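You operate a simulated robot arm through the tools that you are given. There is no shell and no other tool.

Carry out the task below with a simulated robot arm. There is one attempt and no reset: what you move stays moved.

JOB
Rinse the dust off the apple in the large dish, then shut it in the drying drawer.
Fine: use the sprinkler can and put it back; leave no puddle; bruise nothing. Set down upright: sprinkler can. Where these are worked on the way, their far stop is far enough and under half their travel is too little: drying drawer.

Only the result counts: the job must be done as asked and must still hold three seconds after the hand-in. Knocking over, shifting, dropping, spilling or breaking anything else fails it.

ROBOT AND FRAMES
A 7-joint arm with a two-finger parallel gripper, fixed in place. Base frame: the origin is at the foot of the arm, x ahead of it, y to its left, z up; the work surface is at about z = 80. Units: cm, rad, N and s.
Its first joint turns from -2.897 to 2.897 rad. Payload 4.4 kg.
Tool frame: the origin (TCP) lies between the finger pads and is the grasp point; the fingertips stand 2.3 cm ahead of it; z points along the fingers, y is the line along which they close. Largest opening 9.4 cm; finger width 3.8, thickness 1; the body of the gripper, 5.4 by 9.6 cm, starts 3.9 cm behind the TCP.
Orientation is that of the tool frame in the base frame, as a unit quaternion [x, y, z, w]. With the fingers straight down and closing along the base's y, the tool's x points along the base's -x, its y along +y and its z along -z.

CONTROLS
- The arm moves only by the tool servo_tool. Its argument "deltas" is a list of rows, each a list of 3 entries, a list of its own where there are three numbers: the opening, from 0 (shut) to 1 (fully open), then the shift along the tool's x, y, z in units of 25 mm (1.0 is 25 mm), then the turn, a rotation vector about the tool's x, y, z in units of 4 degrees (1.0 is 4 degrees). In form: [[jaw, [tx, ty, tz], [wx, wy, wz]], ...]. A call has 1 to 20 rows; each row shifts and turns the commanded pose from where the row before left it, along the tool's axes as they then stand. A call with a number of a shift or a turn outside -1 to 1 is refused whole. Rows are played at 5 a second. More than 5 cm and 0.15 rad between two rows, or a gripper value outside its range, and nothing of the call is played. Where a pose cannot be reached the arm comes as near as it can. A force on the tool above 40 N (or 10 N above the force at the start of the call, whichever is more), or a blocked arm, ends the call early, and 0.2 s more pass. Each finger travels about 7.2 cm/s and halts on what it meets, pressing with about 30 N; the grip force reading is that of the motor and also rises with nothing between the fingers. The clock runs only during rows and for 0.2 s after the last one: add rows that do not move to give the fingers time. It gives the time, the measured TCP pose, the force on the tool (base axes), the opening and the grip force at its end, in the units of the frame above (readings bear some noise), with the torque about the TCP (base axes, N m) and any sound that the robot's microphone picked up.
- Cameras (640 x 400 px; columns grow to the right, rows downward): "scene" is fixed at [39.88, 50.02, 138.03]; the picture's right is [-0.10, -0.99, 0.00], its down [-0.84, 0.09, -0.53] and it looks along [0.53, -0.06, -0.85] (base axes); focal length 214 px, centre (320, 200). "wrist" rides on the gripper at [8.6, 1.6, -7.4] in the tool frame; the picture's right is [-0.18, 0.98, 0.00], its down [-0.58, -0.11, -0.81] and it looks along [-0.79, -0.15, 0.59] (tool axes); focal length 243 px, centre (320, 200). There is no depth. A picture from a camera that has moved, and an enlarged one, comes with that camera's place and axes in the base frame and with its lens. The place of the scene camera against the robot may be out by one fixed shift of up to 1.8 cm in any direction.
- grab_frame(camera): a new picture of that camera. No time passes.
- zoom(camera, box): a new picture of the part [left, top, right, bottom] of that camera's present view, enlarged. No time passes.
- close_job(): hands the job in; it is judged then, once.

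Nothing tells you positions but the pictures and the camera data. Unless the task says otherwise, let go and move clear before handing in.

The tools are called after "Request:" as name(argument=value, ...) on one line, values as JSON. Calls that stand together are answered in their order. servo_tool: Moves the arm, as the interface text tells. Its arguments: {"type":"object","properties":{"deltas":{"type":"array","items":{"type":"array"}}},"required":["deltas"]} The other tools are called the same way: grab_frame (camera) takes a picture; zoom (camera, box) takes an enlarged picture of a part of a camera's view; close_job () hands the job in.

At the start:

```text
t: 0.0
ee_pos: [64.56, 21.76, 117.01]
tool_rot: [0.0, 1.0, -0.001, 0.0]
contact_force: [0.2, 0.5, 0.9]
moment: [0.01, -0.02, 0.01]
grip_width: 9.41
grasp_force: 0.0
```

scene: 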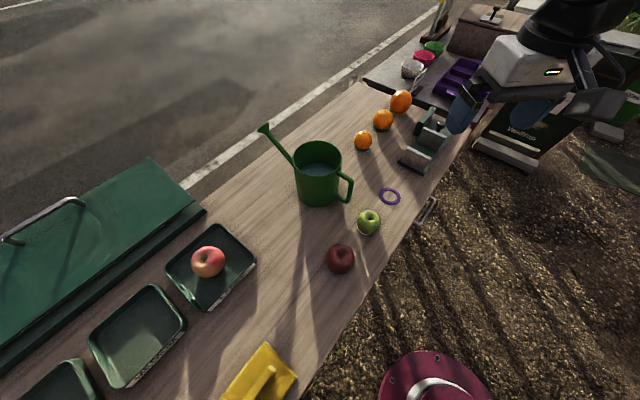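
wrist: 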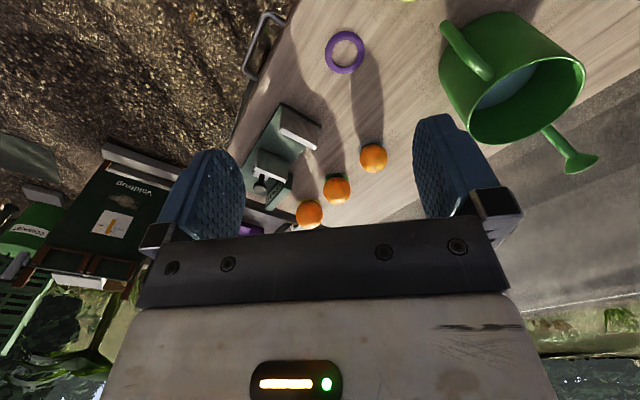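

I see a bench with a green watering can, several fruits, three green dishes (one holding a dusty apple), a green lidded box on the left, and a drawer handle under the bench edge. I'll look closer before moving anything.

Request:
zoom(camera="scene", box=[0, 140, 260, 400])

Request:
zoom(camera="scene", box=[240, 100, 460, 300])

Request:
zoom(camera="scene", box=[340, 0, 640, 200])

Request:
grab_frame(camera="wrist")

```text
1.54 times, centred on (130, 270) of scene
camera zoom: at [39.88, 50.02, 138.03], right [-0.1, -0.99, 0.0], down [-0.84, 0.09, -0.53], along [0.53, -0.06, -0.85], focal length 330 px, centre (612, 92)
```

zoom: 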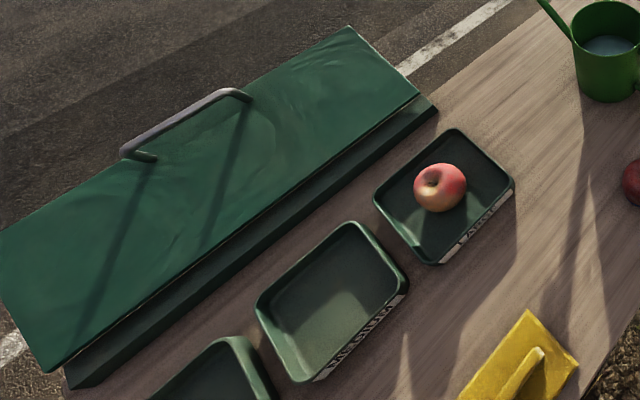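

```text
2.00 times, centred on (350, 200) of scene
camera zoom: at [39.88, 50.02, 138.03], right [-0.1, -0.99, 0.0], down [-0.84, 0.09, -0.53], along [0.53, -0.06, -0.85], focal length 429 px, centre (260, 200)
```

zoom: 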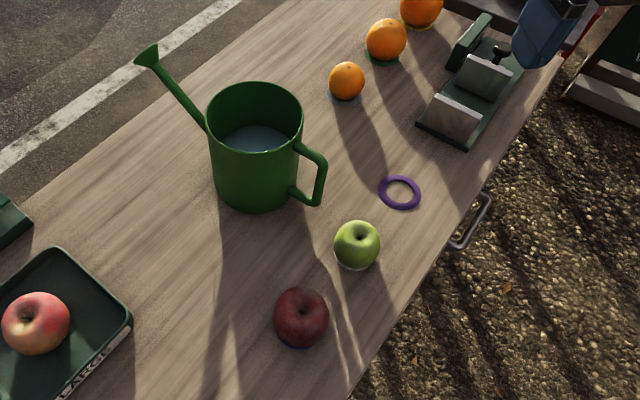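

```text
2.00 times, centred on (490, 100) of scene
camera zoom: at [39.88, 50.02, 138.03], right [-0.1, -0.99, 0.0], down [-0.84, 0.09, -0.53], along [0.53, -0.06, -0.85], focal length 429 px, centre (-20, 400)
```

zoom: 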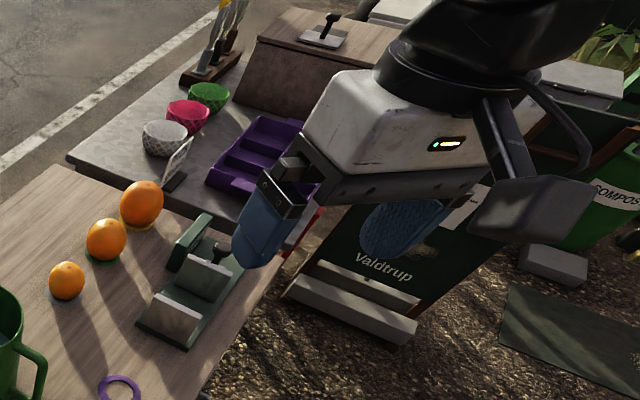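

```text
taken
camera wrist: at [56.1, 23.3, 124.43], right [0.18, 0.98, 0.0], down [0.58, -0.11, 0.81], along [0.79, -0.15, -0.59], focal length 243 px, centre (320, 200)
```

wrist: 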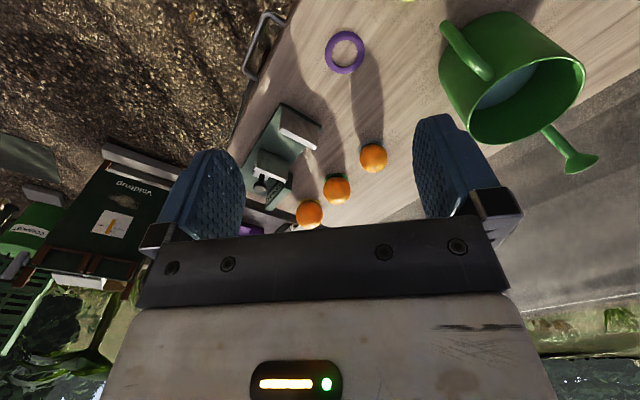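

The bench runs diagonally, about 45° to the base axes. The apple is in the dish marked LARGE, at roughly (58, 76). The can is at roughly (81, 46) with its handle towards the robot, and a drawer pull hangs below the near bench edge at roughly (70, 13). I'll turn the wrist square to the bench and back off a little so the wrist camera can show the can and the drawer.

Request:
servo_tool(deltas=[[1, [0, 0, 0], [0, 0, -0.9375]], [1, [0, 0, 0], [0, 0, -0.9375]], [1, [0, 0, 0], [0, 0, -0.9375]], [1, [0, 0, 0], [0, 0, -0.9375]], [1, [0, 0, 0], [0, 0, -0.9375]], [1, [0, 0, 0], [0, 0, -0.9375]], [1, [0, 0, 0], [0, 0, -0.9375]], [1, [0, 0, 0], [0, 0, -0.9375]], [1, [0, 0, 0], [0, 0, -0.9375]], [1, [0, 0, 0], [0, 0, -0.9375]], [1, [0, 0, 0], [0, 0, -0.9375]], [1, [0, 0, 0], [0, 0, -0.9375]], [1, [0.8, 0, 0], [0, 0, 0]], [1, [0.8, 0, 0], [0, 0, 0]], [1, [0.8, 0, 0], [0, 0, 0]], [1, [0.8, 0, 0], [0, 0, 0]], [1, [0.8, 0, 0], [0, 0, 0]], [1, [0.8, 0, 0], [0, 0, 0]]])

Request:
grab_frame(camera="wrist")

Request:
grab_frame(camera="scene")

```text
t: 3.8
ee_pos: [56.16, 13.14, 117.09]
tool_rot: [-0.382, 0.924, 0.0, -0.001]
contact_force: [-0.1, -0.2, -0.4]
moment: [0.01, 0.0, 0.02]
grip_width: 9.41
grasp_force: 0.0
```

```text
taken
camera wrist: at [49.05, 8.18, 124.44], right [-0.57, 0.82, 0.0], down [0.49, 0.33, 0.81], along [0.66, 0.46, -0.59], focal length 243 px, centre (320, 200)
```

wrist: 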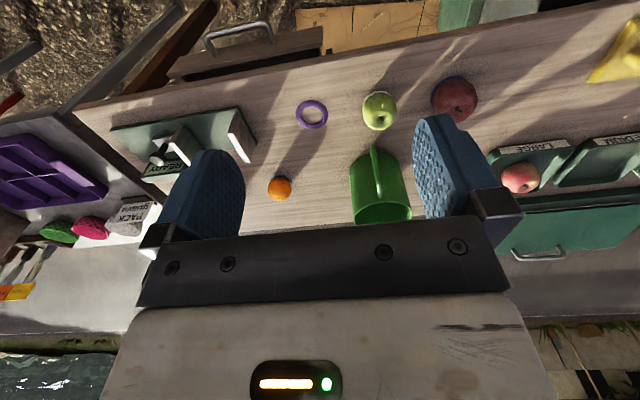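

```text
taken
```

scene: 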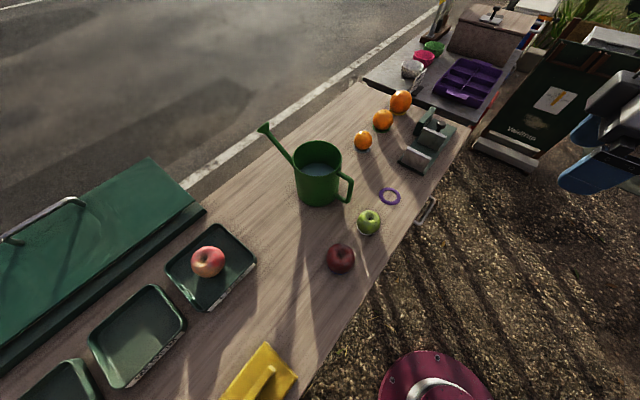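

Request:
zoom(camera="wrist", box=[120, 0, 440, 200])

Request:
zoom(camera="wrist", box=[340, 60, 640, 280])

Request:
zoom(camera="scene", box=[360, 130, 520, 250])

```text
2.00 times, centred on (280, 100) of wrist
camera zoom: at [49.05, 8.18, 124.44], right [-0.57, 0.82, 0.0], down [0.49, 0.33, 0.81], along [0.66, 0.46, -0.59], focal length 485 px, centre (400, 400)
```

zoom: 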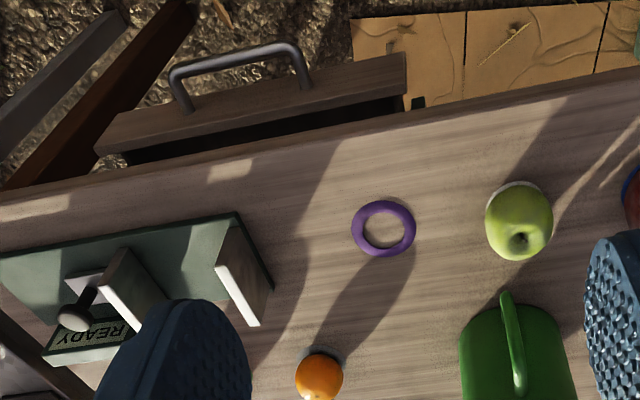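

```text
1.82 times, centred on (490, 170) of wrist
camera zoom: at [49.05, 8.18, 124.44], right [-0.57, 0.82, 0.0], down [0.49, 0.33, 0.81], along [0.66, 0.46, -0.59], focal length 441 px, centre (11, 254)
```

zoom: 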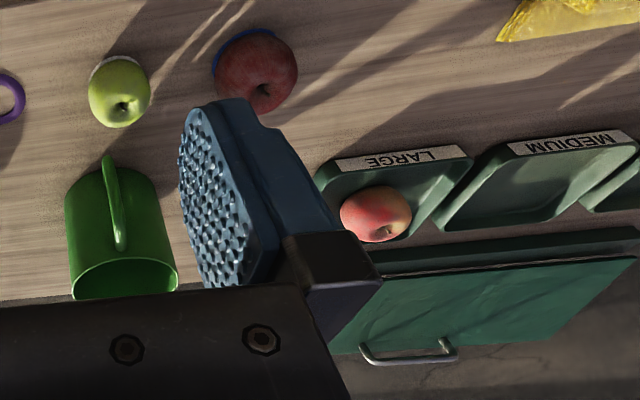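

```text
3.33 times, centred on (440, 190) of scene
camera zoom: at [39.88, 50.02, 138.03], right [-0.1, -0.99, 0.0], down [-0.84, 0.09, -0.53], along [0.53, -0.06, -0.85], focal length 715 px, centre (-80, 233)
```

zoom: 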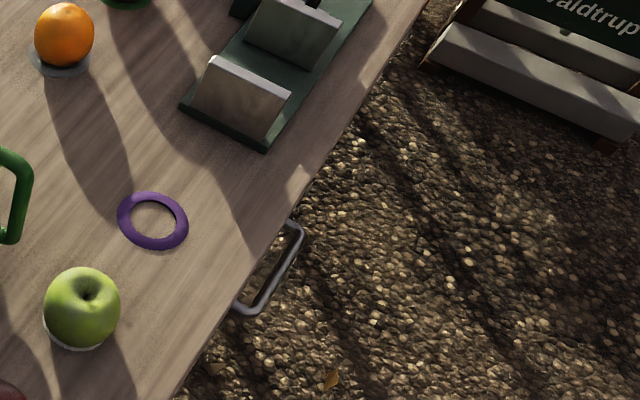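

The can looks about 14 cm tall and 13 cm wide. Its handle loop faces the robot at about (71, 38) and its spout points outwards. The drying drawer sits under the bench edge, with its pull bar at about z 65. I'll pitch the tool 45° forward and move nearer the handle for a close look.

Request:
servo_tool(deltas=[[1, [0, 0, 0], [0, -0.9375, 0]], [1, [0, 0, 0], [0, -0.9375, 0]], [1, [0, 0, 0], [0, -0.9375, 0]], [1, [0, 0, 0], [0, -0.9375, 0]], [1, [0, 0, 0], [0, -0.9375, 0]], [1, [0, 0, 0], [0, -0.9375, 0]], [1, [0, 0, 0], [0, -0.9375, 0]], [1, [0, 0, 0], [0, -0.9375, 0]], [1, [0, 0, 0], [0, -0.9375, 0]], [1, [0, 0, 0], [0, -0.9375, 0]], [1, [0, 0, 0], [0, -0.9375, 0]], [1, [0, 0, 0], [0, -0.9375, 0]], [1, [-0.12, 0.309, 0.6], [0, 0, 0]], [1, [-0.12, 0.309, 0.6], [0, 0, 0]], [1, [-0.12, 0.309, 0.6], [0, 0, 0]], [1, [-0.12, 0.309, 0.6], [0, 0, 0]], [1, [-0.12, 0.309, 0.6], [0, 0, 0]], [1, [-0.12, 0.309, 0.6], [0, 0, 0]]])

Request:
grab_frame(camera="wrist")

Request:
grab_frame(camera="scene")

```text
t: 7.6
ee_pos: [58.08, 22.0, 111.94]
tool_rot: [-0.353, 0.854, 0.146, 0.353]
contact_force: [-0.7, -0.5, 0.7]
moment: [0.02, 0.0, 0.02]
grip_width: 9.41
grasp_force: 0.1
```

```text
taken
camera wrist: at [49.18, 14.91, 111.11], right [-0.6, 0.79, 0.13], down [-0.04, -0.19, 0.98], along [0.8, 0.59, 0.14], focal length 243 px, centre (320, 200)
```

wrist: 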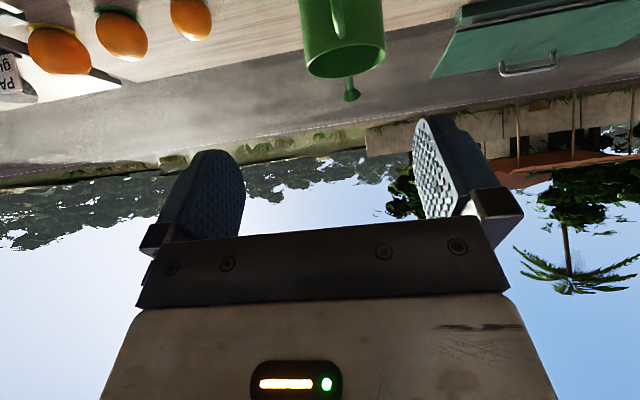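

```text
taken
```

scene: 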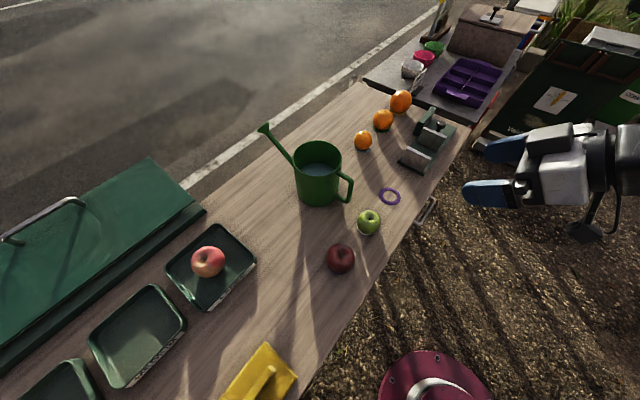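

Request:
zoom(camera="scene", box=[440, 110, 640, 240])

Request:
zoom(camera="wrist", box=[260, 0, 460, 125])

Request:
zoom(camera="scene", box=[250, 110, 370, 220])

```text
3.08 times, centred on (540, 175) of scene
camera zoom: at [39.88, 50.02, 138.03], right [-0.1, -0.99, 0.0], down [-0.84, 0.09, -0.53], along [0.53, -0.06, -0.85], focal length 660 px, centre (-357, 277)
```

zoom: 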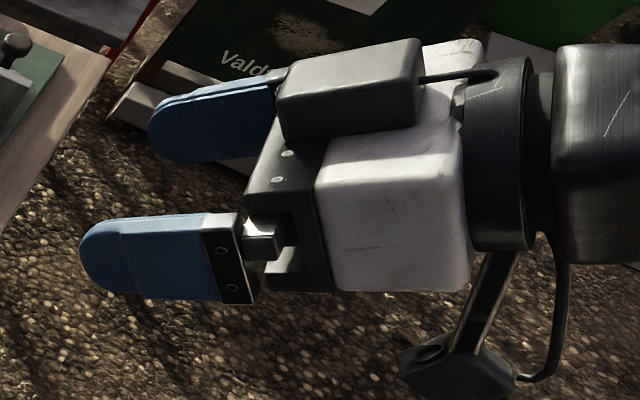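

```text
3.20 times, centred on (360, 62) of wrist
camera zoom: at [49.18, 14.91, 111.11], right [-0.6, 0.79, 0.13], down [-0.04, -0.19, 0.98], along [0.8, 0.59, 0.14], focal length 776 px, centre (192, 640)
```

zoom: 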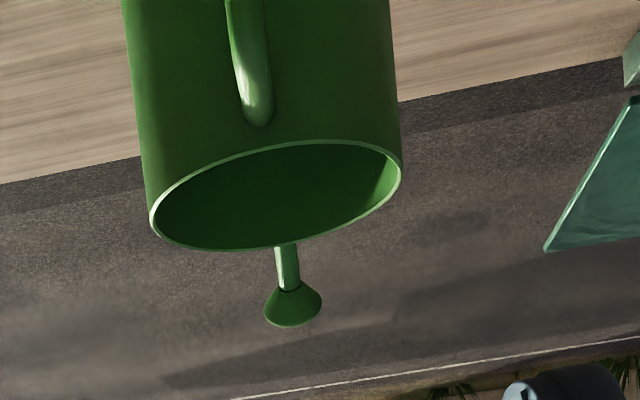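

```text
3.64 times, centred on (310, 165) of scene
camera zoom: at [39.88, 50.02, 138.03], right [-0.1, -0.99, 0.0], down [-0.84, 0.09, -0.53], along [0.53, -0.06, -0.85], focal length 780 px, centre (356, 327)
```

zoom: 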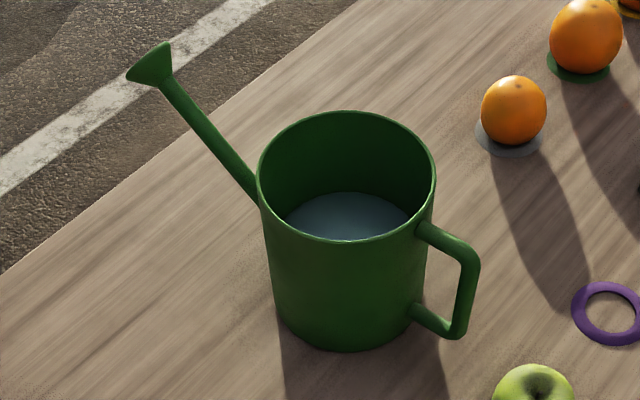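

The handle's outer bar is near n≈79 cm (bench normal), between z≈83 and 92, and the green apple sits low in front of it. I'll steepen the tool to 65° so the camera housing clears that apple, then stop about 8 cm short of the handle.

Request:
servo_tool(deltas=[[1, [0, 0, 0], [0, 1, 0]], [1, [0, 0, 0], [0, 1, 0]], [1, [0, 0, 0], [0, 1, 0]], [1, [0, 0, 0], [0, 1, 0]], [1, [0, 0, 0], [0, 1, 0]], [1, [-0.468, 0.052, 0.832], [0, 0, 0]], [1, [-0.468, 0.052, 0.832], [0, 0, 0]], [1, [-0.468, 0.052, 0.832], [0, 0, 0]], [1, [-0.468, 0.052, 0.832], [0, 0, 0]], [1, [-0.468, 0.052, 0.832], [0, 0, 0]], [1, [-0.468, 0.052, 0.832], [0, 0, 0]], [1, [-0.468, 0.052, 0.832], [0, 0, 0]]])

Request:
grab_frame(camera="wrist")

Request:
grab_frame(camera="scene")

```text
t: 10.2
ee_pos: [67.02, 32.08, 102.15]
tool_rot: [-0.374, 0.902, 0.084, 0.2]
contact_force: [0.7, 0.5, 0.3]
moment: [-0.02, -0.01, -0.02]
grip_width: 9.4
grasp_force: 0.0
```

```text
taken
camera wrist: at [58.32, 25.52, 105.22], right [-0.58, 0.81, 0.08], down [0.21, 0.05, 0.98], along [0.79, 0.58, -0.2], focal length 243 px, centre (320, 200)
```

wrist: 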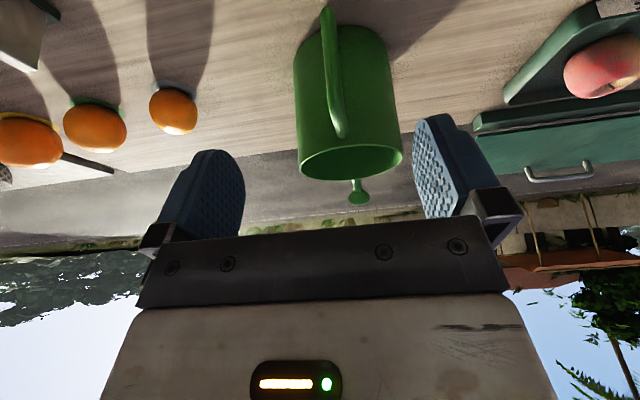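

```text
taken
```

scene: 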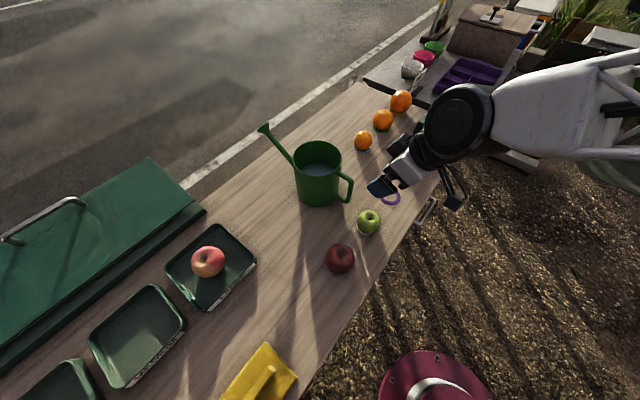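

Request:
zoom(camera="wrist", box=[260, 0, 440, 215])

Request:
zoom(camera="scene", box=[280, 110, 480, 240])

```text
1.86 times, centred on (350, 108) of wrist
camera zoom: at [58.32, 25.52, 105.22], right [-0.58, 0.81, 0.08], down [0.21, 0.05, 0.98], along [0.79, 0.58, -0.2], focal length 451 px, centre (264, 372)
```

zoom: 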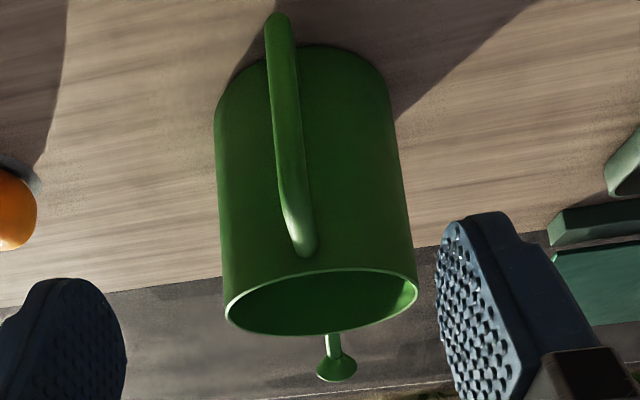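

```text
3.08 times, centred on (380, 175) of scene
camera zoom: at [39.88, 50.02, 138.03], right [-0.1, -0.99, 0.0], down [-0.84, 0.09, -0.53], along [0.53, -0.06, -0.85], focal length 660 px, centre (135, 277)
```

zoom: 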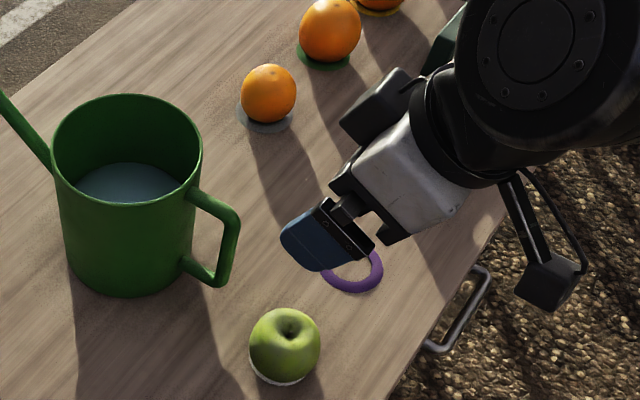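

The handle bar is at t≈24.1, n≈78.8, z 83–92, and the can's axis is turned about 3° from the bench normal. I'll add that small yaw, line up with the handle and advance most of the way with the jaw open.

Request:
servo_tool(deltas=[[1, [0, 0, 0], [-0.317, 0, -0.68]], [1, [-0.728, 0.032, 0], [0, 0, 0]], [1, [-0.728, 0.032, 0], [0, 0, 0]], [1, [0, 0, 0.72], [0, 0, 0]], [1, [0, 0, 0.72], [0, 0, 0]], [1, [0, 0, 0.72], [0, 0, 0]], [1, [0, 0, 0.72], [0, 0, 0]], [1, [0, 0, 0.72], [0, 0, 0]], [1, [0, 0, 0], [0, 0, 0]]])

Request:
grab_frame(camera="wrist")

Request:
zoom(camera="scene", box=[280, 110, 480, 240])

```text
t: 12.2
ee_pos: [71.69, 37.54, 95.55]
tool_rot: [-0.397, 0.892, 0.088, 0.199]
contact_force: [-0.4, 0.6, -0.2]
moment: [0.01, 0.02, -0.02]
grip_width: 9.4
grasp_force: 0.0
```

```text
taken
camera wrist: at [63.29, 30.4, 98.68], right [-0.62, 0.78, 0.08], down [0.21, 0.07, 0.98], along [0.76, 0.62, -0.2], focal length 243 px, centre (320, 200)
```

wrist: 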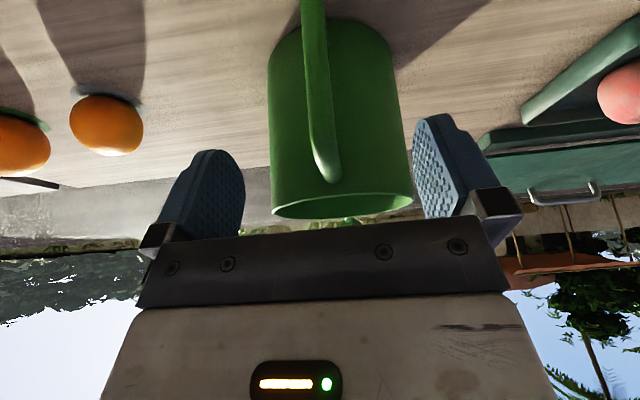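

```text
3.08 times, centred on (380, 175) of scene
camera zoom: at [39.88, 50.02, 138.03], right [-0.1, -0.99, 0.0], down [-0.84, 0.09, -0.53], along [0.53, -0.06, -0.85], focal length 660 px, centre (135, 277)
```

zoom: 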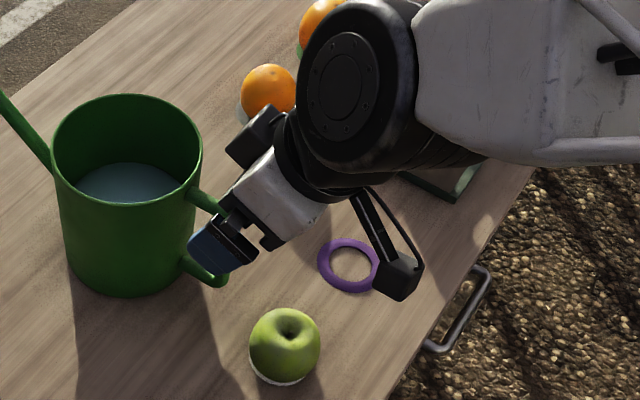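

The alignment looks right, with the handle bar centred between the fingers. I'll advance the last 5 cm and close on the handle's upper corner.

Request:
servo_tool(deltas=[[1, [0, 0, 0.696], [0, 0, 0]], [1, [0, 0, 0.696], [0, 0, 0]], [1, [0, 0, 0.696], [0, 0, 0]], [1, [0, 0, 0], [0, 0, 0]]])

Request:
grab_frame(camera="wrist")

Request:
zoom(camera="scene", box=[280, 110, 440, 220])

```text
t: 13.2
ee_pos: [73.26, 39.16, 90.82]
tool_rot: [-0.397, 0.892, 0.088, 0.198]
contact_force: [0.7, 0.6, 0.8]
moment: [0.02, 0.02, -0.02]
grip_width: 9.39
grasp_force: 0.0
```

```text
taken
camera wrist: at [64.84, 32.0, 93.86], right [-0.62, 0.78, 0.08], down [0.21, 0.07, 0.98], along [0.76, 0.62, -0.2], focal length 243 px, centre (320, 200)
```

wrist: 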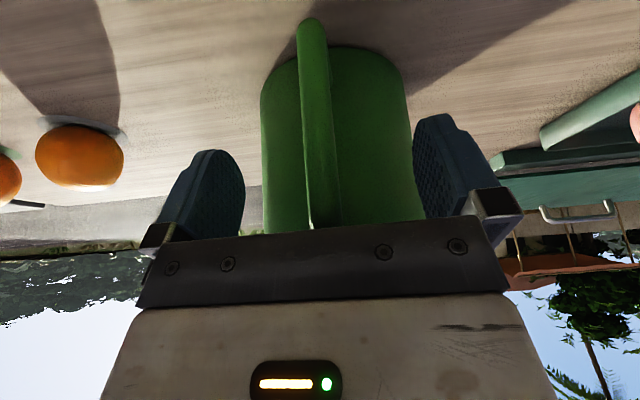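

```text
3.64 times, centred on (360, 165) of scene
camera zoom: at [39.88, 50.02, 138.03], right [-0.1, -0.99, 0.0], down [-0.84, 0.09, -0.53], along [0.53, -0.06, -0.85], focal length 780 px, centre (174, 327)
```

zoom: 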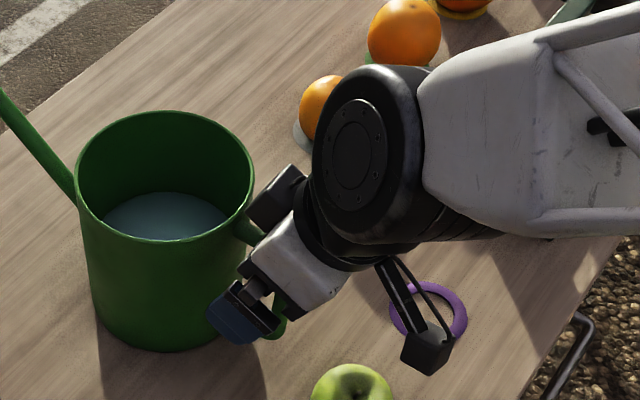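

Request:
servo_tool(deltas=[[0.6, [0, 0, 0], [0, 0, 0]], [0.3, [0, 0, 0], [0, 0, 0]], [0.15, [0, 0, 0], [0, 0, 0]], [0, [0, 0, 0], [0, 0, 0]], [0, [0, 0, 0], [0, 0, 0]], [0, [0, 0, 0], [0, 0, 0]]])

Request:
grab_frame(camera="wrist")

Request:
zoom(camera="scene", box=[240, 100, 440, 230])

```text
t: 14.6
ee_pos: [73.22, 39.13, 90.84]
tool_rot: [-0.397, 0.892, 0.087, 0.198]
contact_force: [-1.1, 3.9, 0.7]
moment: [-0.13, -0.28, 0.3]
grip_width: 1.38
grasp_force: 29.7
```

```text
taken
camera wrist: at [64.83, 31.99, 93.88], right [-0.62, 0.78, 0.08], down [0.21, 0.07, 0.98], along [0.76, 0.62, -0.2], focal length 243 px, centre (320, 200)
```

wrist: 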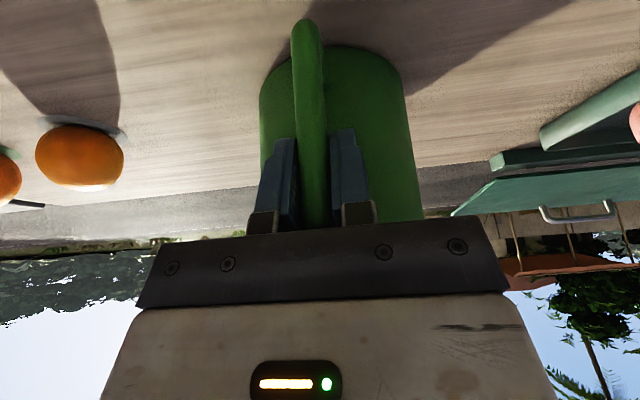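

```text
3.08 times, centred on (340, 165) of scene
camera zoom: at [39.88, 50.02, 138.03], right [-0.1, -0.99, 0.0], down [-0.84, 0.09, -0.53], along [0.53, -0.06, -0.85], focal length 660 px, centre (258, 308)
```

zoom: 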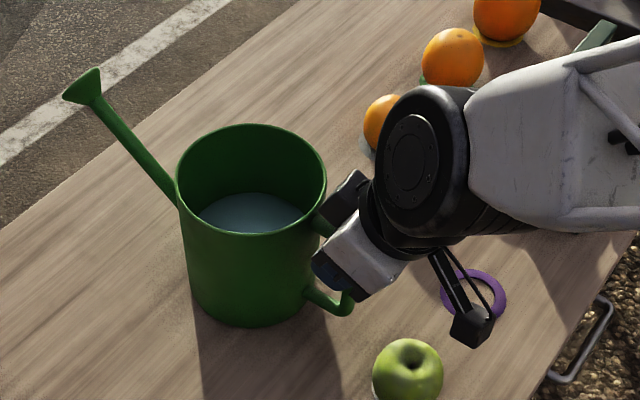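

The handle is gripped (opening 1.38 cm) and the can hasn't shifted. I'll do a small test lift to check whether the can swivels in the grip.

Request:
servo_tool(deltas=[[0, [-0.0845, 0, -0.1815], [0, 0, 0]], [0, [-0.0845, 0, -0.1815], [0, 0, 0]], [0, [0, 0, 0], [0, 0, 0]], [0, [0, 0, 0], [0, 0, 0]]])

Request:
grab_frame(camera="wrist")

Request:
zoom(camera="scene", box=[240, 100, 440, 230])

```text
t: 15.6
ee_pos: [73.23, 39.14, 91.69]
tool_rot: [-0.397, 0.892, 0.087, 0.197]
contact_force: [-0.5, -0.6, -7.5]
moment: [-0.64, 0.53, -0.03]
grip_width: 1.37
grasp_force: 29.7
```

```text
taken
camera wrist: at [64.83, 32.0, 94.79], right [-0.62, 0.78, 0.08], down [0.21, 0.07, 0.98], along [0.76, 0.62, -0.2], focal length 243 px, centre (320, 200)
```

wrist: 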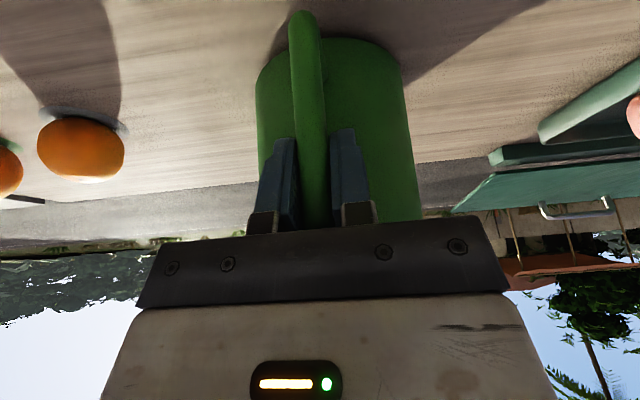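

```text
3.08 times, centred on (340, 165) of scene
camera zoom: at [39.88, 50.02, 138.03], right [-0.1, -0.99, 0.0], down [-0.84, 0.09, -0.53], along [0.53, -0.06, -0.85], focal length 660 px, centre (258, 308)
```

zoom: 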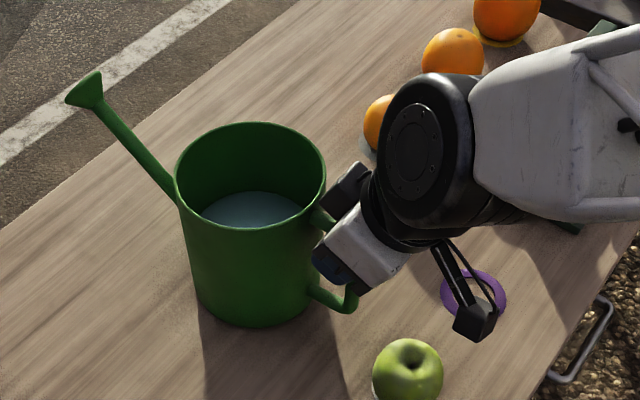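

Request:
servo_tool(deltas=[[0, [-0.0845, 0, -0.1815], [0, 0, 0]], [0, [-0.0845, 0, -0.1815], [0, 0, 0]], [0, [0, 0, 0], [0, 0, 0]], [0, [0, 0, 0], [0, 0, 0]], [0, [0, 0, 0], [0, 0, 0]]])

Request:
grab_frame(camera="wrist")

Request:
zoom(camera="scene", box=[240, 100, 440, 230])

```text
t: 16.8
ee_pos: [73.1, 39.18, 92.65]
tool_rot: [-0.397, 0.892, 0.088, 0.199]
contact_force: [-0.3, -0.8, -8.4]
moment: [-0.65, 0.58, 0.0]
grip_width: 1.39
grasp_force: 29.4
```

```text
taken
camera wrist: at [64.81, 32.05, 95.83], right [-0.62, 0.78, 0.08], down [0.21, 0.07, 0.98], along [0.76, 0.62, -0.2], focal length 243 px, centre (320, 200)
```

wrist: 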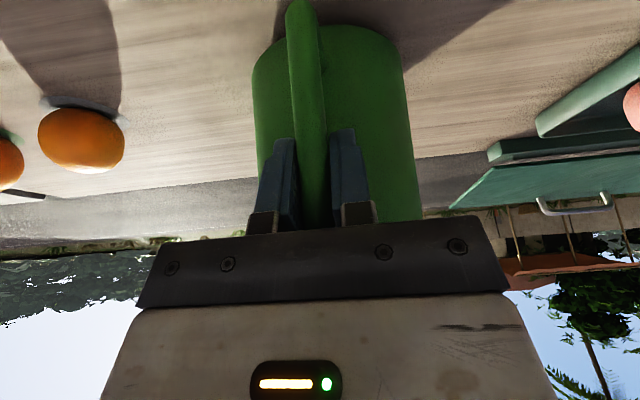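

```text
3.08 times, centred on (340, 165) of scene
camera zoom: at [39.88, 50.02, 138.03], right [-0.1, -0.99, 0.0], down [-0.84, 0.09, -0.53], along [0.53, -0.06, -0.85], focal length 660 px, centre (258, 308)
```

zoom: 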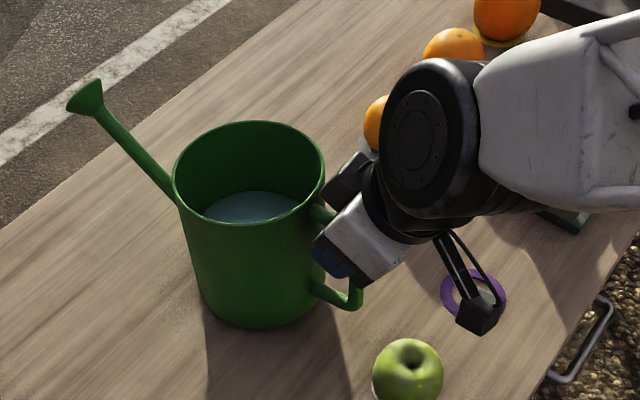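

The can is swivelling slightly in the grip: the spout end lags while the load is about 8.4 N. It is self-limiting so far, so I'll lift a little more to see whether it hangs stably.

Request:
servo_tool(deltas=[[0, [-0.0845, 0, -0.1815], [0, 0, 0]], [0, [-0.0845, 0, -0.1815], [0, 0, 0]], [0, [0, 0, 0], [0, 0, 0]], [0, [0, 0, 0], [0, 0, 0]], [0, [0, 0, 0], [0, 0, 0]]])

Request:
zoom(camera="scene", box=[240, 100, 440, 230])

Request:
grab_frame(camera="wrist")

```text
t: 18.0
ee_pos: [73.31, 39.18, 93.63]
tool_rot: [-0.397, 0.892, 0.088, 0.198]
contact_force: [0.0, -0.3, -7.4]
moment: [-0.61, 0.53, 0.02]
grip_width: 1.4
grasp_force: 30.1
```

```text
3.08 times, centred on (340, 165) of scene
camera zoom: at [39.88, 50.02, 138.03], right [-0.1, -0.99, 0.0], down [-0.84, 0.09, -0.53], along [0.53, -0.06, -0.85], focal length 660 px, centre (258, 308)
```

zoom: 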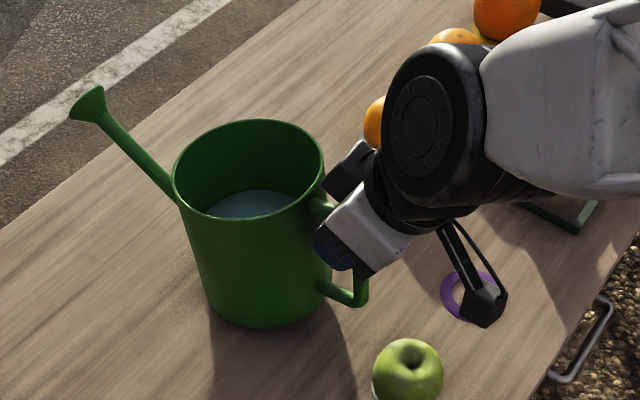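

```text
taken
camera wrist: at [64.88, 32.04, 96.82], right [-0.62, 0.78, 0.08], down [0.21, 0.07, 0.98], along [0.76, 0.62, -0.2], focal length 243 px, centre (320, 200)
```

wrist: 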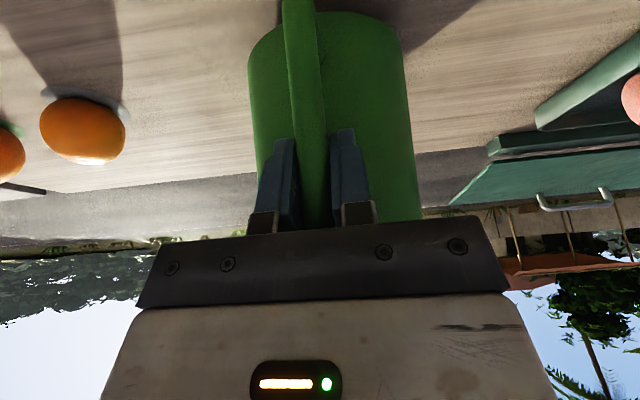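

Request:
servo_tool(deltas=[[0, [-0.0845, 0, -0.1815], [0, 0, 0]], [0, [-0.0845, 0, -0.1815], [0, 0, 0]], [0, [-0.0845, 0, -0.1815], [0, 0, 0]], [0, [0, 0, 0], [0, 0, 0]], [0, [0, 0, 0], [0, 0, 0]], [0, [0, 0, 0], [0, 0, 0]], [0, [0, 0, 0], [0, 0, 0]]])

Request:
zoom(camera="scene", box=[240, 100, 440, 230])

Request:
grab_frame(camera="wrist")

```text
t: 19.6
ee_pos: [73.21, 39.09, 95.17]
tool_rot: [-0.398, 0.892, 0.088, 0.198]
contact_force: [0.2, 1.0, -8.3]
moment: [-0.64, 0.6, -0.01]
grip_width: 1.37
grasp_force: 29.8
```

```text
3.08 times, centred on (340, 165) of scene
camera zoom: at [39.88, 50.02, 138.03], right [-0.1, -0.99, 0.0], down [-0.84, 0.09, -0.53], along [0.53, -0.06, -0.85], focal length 660 px, centre (258, 308)
```

zoom: 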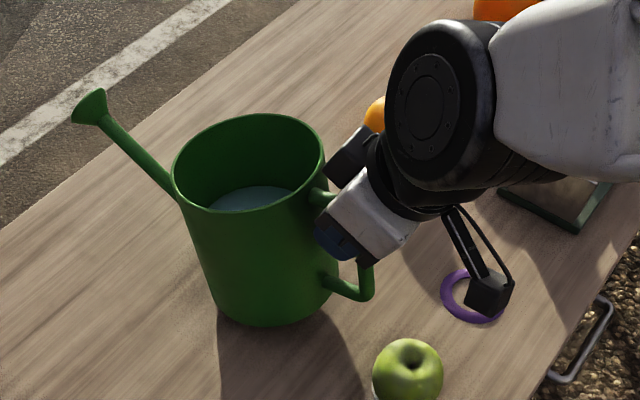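

```text
taken
camera wrist: at [64.87, 32.05, 98.3], right [-0.62, 0.78, 0.08], down [0.21, 0.07, 0.98], along [0.76, 0.62, -0.2], focal length 243 px, centre (320, 200)
```

wrist: 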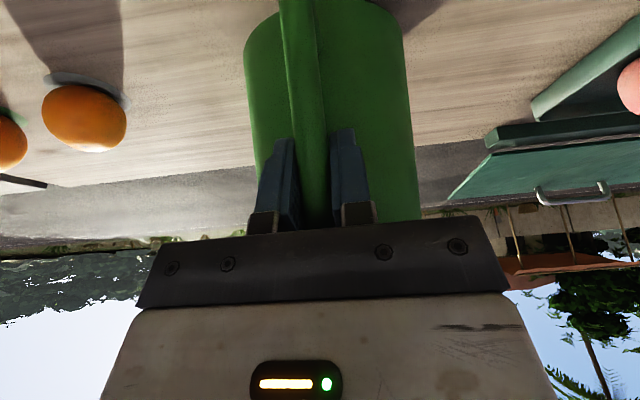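

Request:
servo_tool(deltas=[[0, [0, 0, 0], [0, 0, 0]], [0, [0, 0, 0], [0, 0, 0]], [0, [0, 0, 0], [0, 0, 0]], [0, [0, 0, 0], [0, 0, 0]], [0, [0, 0, 0], [0, 0, 0]], [0, [0, 0, 0], [0, 0, 0]], [0, [0, 0, 0], [0, 0, 0]], [0, [0, 0, 0], [0, 0, 0]]])

Request:
zoom(camera="scene", box=[240, 100, 440, 230])

```text
t: 21.4
ee_pos: [73.12, 39.11, 95.23]
tool_rot: [-0.397, 0.892, 0.088, 0.198]
contact_force: [0.9, -0.1, -8.5]
moment: [-0.64, 0.58, 0.01]
grip_width: 1.35
grasp_force: 30.1
```

```text
3.08 times, centred on (340, 165) of scene
camera zoom: at [39.88, 50.02, 138.03], right [-0.1, -0.99, 0.0], down [-0.84, 0.09, -0.53], along [0.53, -0.06, -0.85], focal length 660 px, centre (258, 308)
```

zoom: 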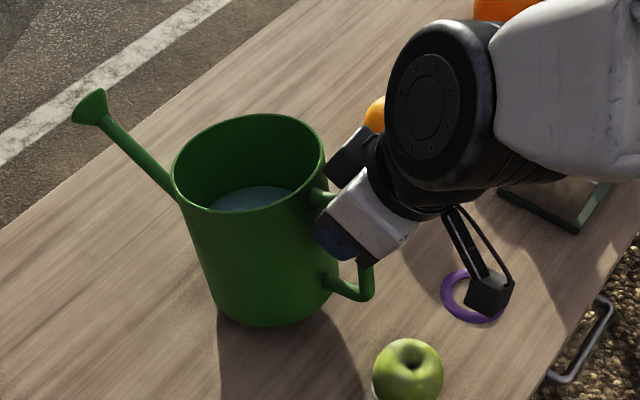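

Request:
servo_tool(deltas=[[0, [-0.0845, 0, -0.1815], [0, 0, 0]], [0, [-0.0845, 0, -0.1815], [0, 0, 0]], [0, [-0.0845, 0, -0.1815], [0, 0, 0]], [0, [0, 0, 0], [0, 0, 0]], [0, [0, 0, 0], [0, 0, 0]]])

Request:
zoom(camera="scene", box=[240, 100, 440, 230])

```text
t: 22.6
ee_pos: [73.16, 39.14, 96.77]
tool_rot: [-0.397, 0.892, 0.087, 0.197]
contact_force: [-0.3, 0.1, -8.2]
moment: [-0.61, 0.57, 0.0]
grip_width: 1.36
grasp_force: 30.3
```

```text
3.08 times, centred on (340, 165) of scene
camera zoom: at [39.88, 50.02, 138.03], right [-0.1, -0.99, 0.0], down [-0.84, 0.09, -0.53], along [0.53, -0.06, -0.85], focal length 660 px, centre (258, 308)
```

zoom: 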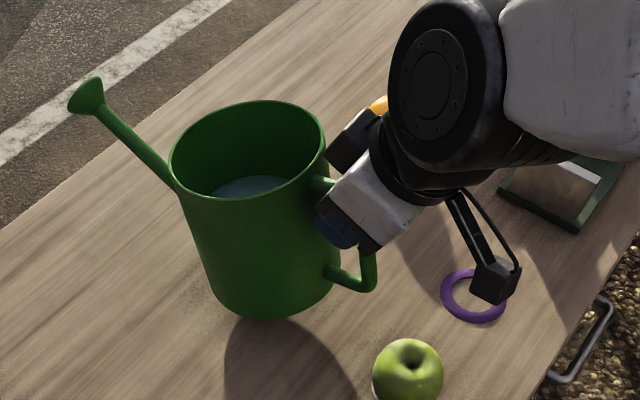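

The can now hangs stably, tilted about 14° spout-down, at a load of about 8.3 N with no creep; it should only pour at around 27°. I'll lift it smoothly clear of the fruit before moving sideways.

Request:
servo_tool(deltas=[[0, [-0.05, 0, -0.107], [0, 0, 0]], [0, [-0.1, 0, -0.214], [0, 0, 0]], [0, [-0.15, 0, -0.322], [0, 0, 0]], [0, [-0.2, 0, -0.43], [0, 0, 0]], [0, [-0.22, 0, -0.473], [0, 0, 0]], [0, [-0.22, 0, -0.473], [0, 0, 0]], [0, [-0.22, 0, -0.473], [0, 0, 0]], [0, [-0.22, 0, -0.473], [0, 0, 0]], [0, [-0.2, 0, -0.43], [0, 0, 0]], [0, [-0.15, 0, -0.322], [0, 0, 0]], [0, [-0.1, 0, -0.214], [0, 0, 0]], [0, [-0.05, 0, -0.107], [0, 0, 0]], [0, [0, 0, 0], [0, 0, 0]], [0, [0, 0, 0], [0, 0, 0]]])

Request:
grab_frame(camera="scene")

Request:
grab_frame(camera="wrist")

```text
t: 25.6
ee_pos: [73.28, 39.15, 107.79]
tool_rot: [-0.398, 0.892, 0.088, 0.198]
contact_force: [0.6, 0.0, -8.6]
moment: [-0.64, 0.54, -0.04]
grip_width: 1.4
grasp_force: 30.5
```

```text
taken
```

scene: 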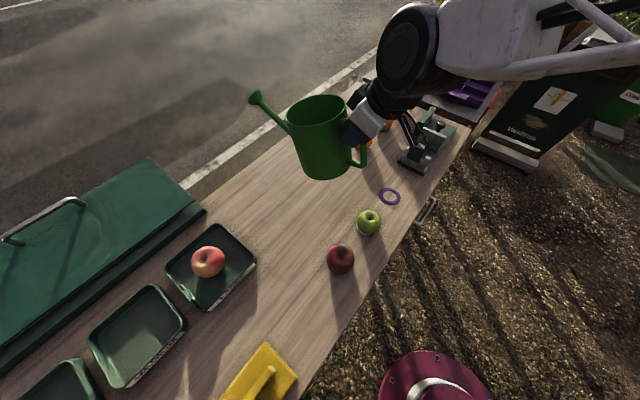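

```text
taken
camera wrist: at [64.9, 32.04, 110.98], right [-0.62, 0.78, 0.08], down [0.21, 0.07, 0.98], along [0.76, 0.62, -0.2], focal length 243 px, centre (320, 200)
```

wrist: 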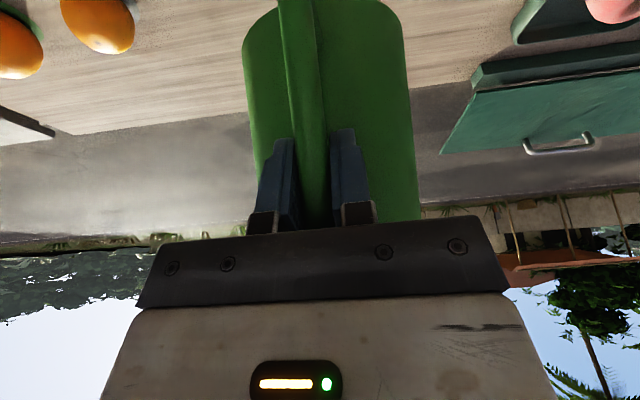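

Request:
servo_tool(deltas=[[0, [0.045, 0.122, -0.0214], [0, 0, 0]], [0, [0.091, 0.243, -0.043], [0, 0, 0]], [0, [0.136, 0.365, -0.064], [0, 0, 0]], [0, [0.182, 0.487, -0.0857], [0, 0, 0]], [0, [0.182, 0.487, -0.0857], [0, 0, 0]], [0, [0.182, 0.487, -0.0857], [0, 0, 0]], [0, [0.182, 0.487, -0.0857], [0, 0, 0]], [0, [0.182, 0.487, -0.0857], [0, 0, 0]], [0, [0.182, 0.487, -0.0857], [0, 0, 0]], [0, [0.182, 0.487, -0.0857], [0, 0, 0]], [0, [0.182, 0.487, -0.0857], [0, 0, 0]], [0, [0.182, 0.487, -0.0857], [0, 0, 0]], [0, [0.182, 0.487, -0.0857], [0, 0, 0]], [0, [0.182, 0.487, -0.0857], [0, 0, 0]], [0, [0.182, 0.487, -0.0857], [0, 0, 0]], [0, [0.136, 0.365, -0.064], [0, 0, 0]], [0, [0.091, 0.243, -0.043], [0, 0, 0]], [0, [0.045, 0.122, -0.0214], [0, 0, 0]], [0, [0, 0, 0], [0, 0, 0]]])

Request:
grab_frame(camera="scene")

Request:
grab_frame(camera="wrist")

```text
t: 29.6
ee_pos: [54.73, 45.8, 107.79]
tool_rot: [-0.397, 0.892, 0.088, 0.198]
contact_force: [0.5, 0.3, -8.6]
moment: [-0.65, 0.59, -0.02]
grip_width: 1.41
grasp_force: 30.3
```

```text
taken
```

scene: 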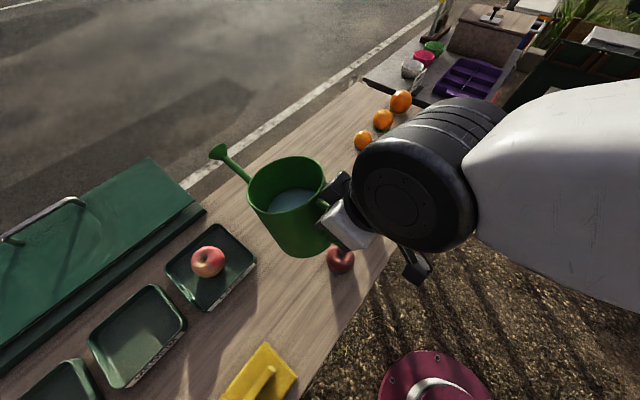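

```text
taken
camera wrist: at [46.39, 38.69, 110.97], right [-0.62, 0.78, 0.08], down [0.21, 0.07, 0.98], along [0.76, 0.62, -0.2], focal length 243 px, centre (320, 200)
```

wrist: 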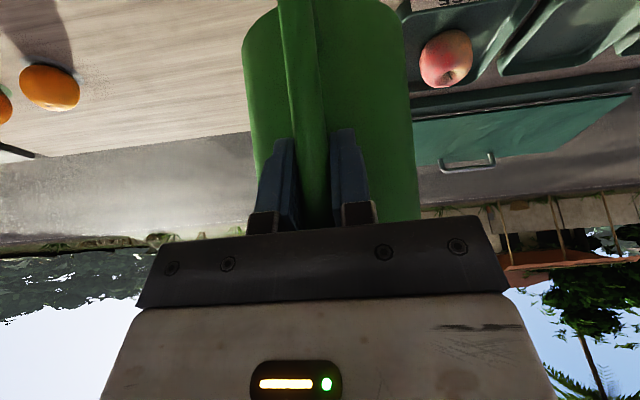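

The can is steady and the apple is at about (57.9, 75.8). I'll continue to the pouring station over the large dish.

Request:
servo_tool(deltas=[[0, [0.04, 0.119, -0.019], [0, 0, 0]], [0, [0.081, 0.238, -0.038], [0, 0, 0]], [0, [0.121, 0.357, -0.057], [0, 0, 0]], [0, [0.1615, 0.476, -0.0763], [0, 0, 0]], [0, [0.1615, 0.476, -0.0763], [0, 0, 0]], [0, [0.1615, 0.476, -0.0763], [0, 0, 0]], [0, [0.1615, 0.476, -0.0763], [0, 0, 0]], [0, [0.1615, 0.476, -0.0763], [0, 0, 0]], [0, [0.1615, 0.476, -0.0763], [0, 0, 0]], [0, [0.1615, 0.476, -0.0763], [0, 0, 0]], [0, [0.1615, 0.476, -0.0763], [0, 0, 0]], [0, [0.1615, 0.476, -0.0763], [0, 0, 0]], [0, [0.1615, 0.476, -0.0763], [0, 0, 0]], [0, [0.1615, 0.476, -0.0763], [0, 0, 0]], [0, [0.1615, 0.476, -0.0763], [0, 0, 0]], [0, [0.121, 0.357, -0.057], [0, 0, 0]], [0, [0.081, 0.238, -0.038], [0, 0, 0]], [0, [0.04, 0.119, -0.019], [0, 0, 0]], [0, [0, 0, 0], [0, 0, 0]]])

Request:
grab_frame(camera="scene")

Request:
zoom(camera="scene", box=[130, 150, 370, 320])

Request:
grab_frame(camera="wrist")

```text
t: 33.6
ee_pos: [37.04, 52.78, 107.9]
tool_rot: [-0.397, 0.892, 0.087, 0.198]
contact_force: [0.2, 0.4, -8.8]
moment: [-0.63, 0.6, 0.01]
grip_width: 1.42
grasp_force: 30.2
```

```text
taken
```

scene: 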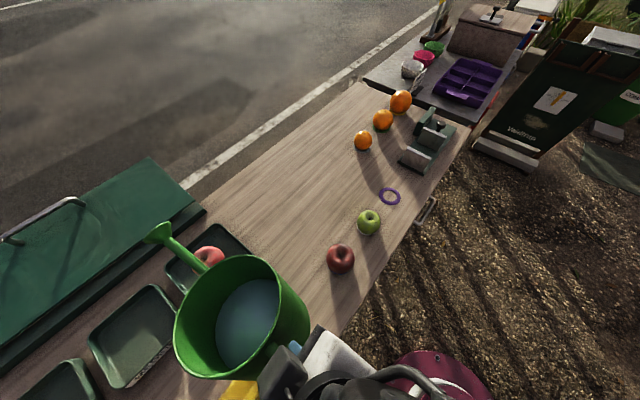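

```text
2.35 times, centred on (250, 235) of scene
camera zoom: at [39.88, 50.02, 138.03], right [-0.1, -0.99, 0.0], down [-0.84, 0.09, -0.53], along [0.53, -0.06, -0.85], focal length 505 px, centre (485, 118)
```

zoom: 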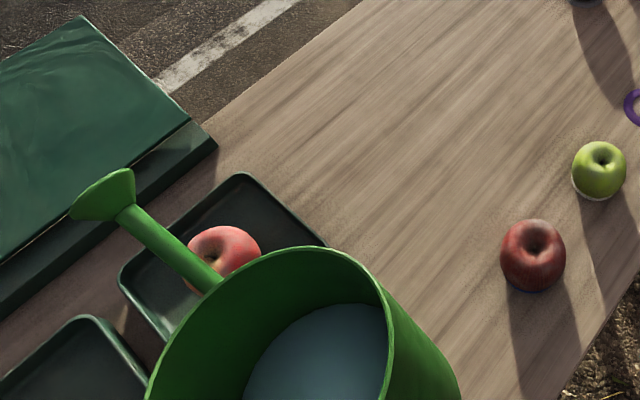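

```text
taken
camera wrist: at [28.67, 45.67, 111.04], right [-0.62, 0.78, 0.08], down [0.21, 0.07, 0.98], along [0.76, 0.62, -0.2], focal length 243 px, centre (320, 200)
```

wrist: 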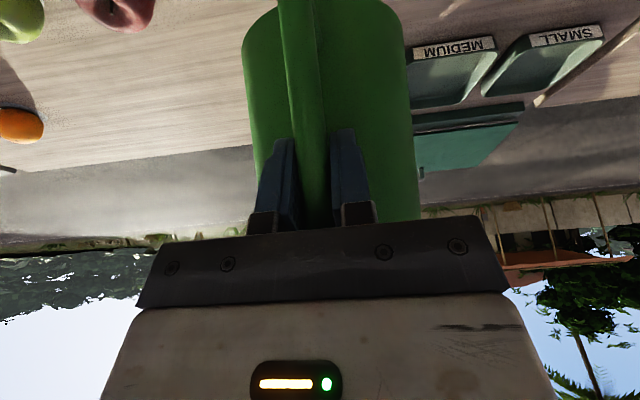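

The spout rose is about in line with the apple and roughly 15 cm above it, with nothing spilled. I'll lower the rose and tilt to just below the pouring angle, then check.

Request:
servo_tool(deltas=[[0, [0.179, 0, 0.252], [0, 0.5, 0]], [0, [0.17, 0, 0.258], [0, 0.5, 0]], [0, [0.161, 0, 0.264], [0, 0.5, 0]], [0, [0.152, 0, 0.269], [0, 0.5, 0]], [0, [0.142, 0, 0.274], [0, 0.5, 0]], [0, [0, 0, 0], [0, 0, 0]]])

Request:
zoom(camera="scene", box=[130, 150, 370, 320])

Request:
grab_frame(camera="scene")

```text
t: 35.0
ee_pos: [36.57, 52.28, 104.19]
tool_rot: [-0.403, 0.906, 0.053, 0.119]
contact_force: [0.5, -0.8, -9.4]
moment: [-0.55, 0.47, 0.05]
grip_width: 1.39
grasp_force: 29.7
```

```text
2.35 times, centred on (250, 235) of scene
camera zoom: at [39.88, 50.02, 138.03], right [-0.1, -0.99, 0.0], down [-0.84, 0.09, -0.53], along [0.53, -0.06, -0.85], focal length 505 px, centre (485, 118)
```

zoom: 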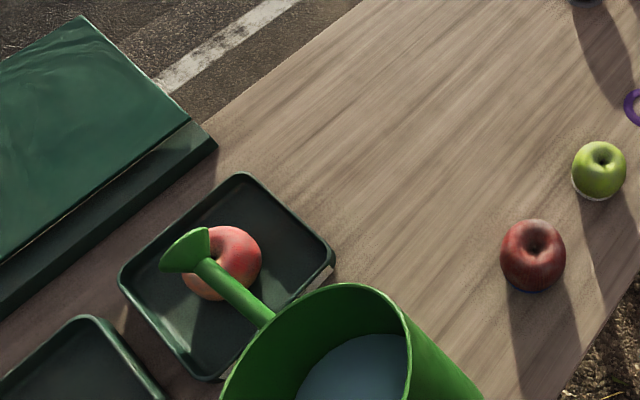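

```text
taken
```

scene: 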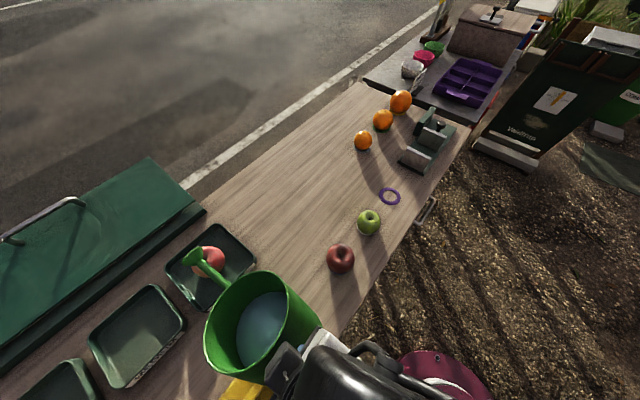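

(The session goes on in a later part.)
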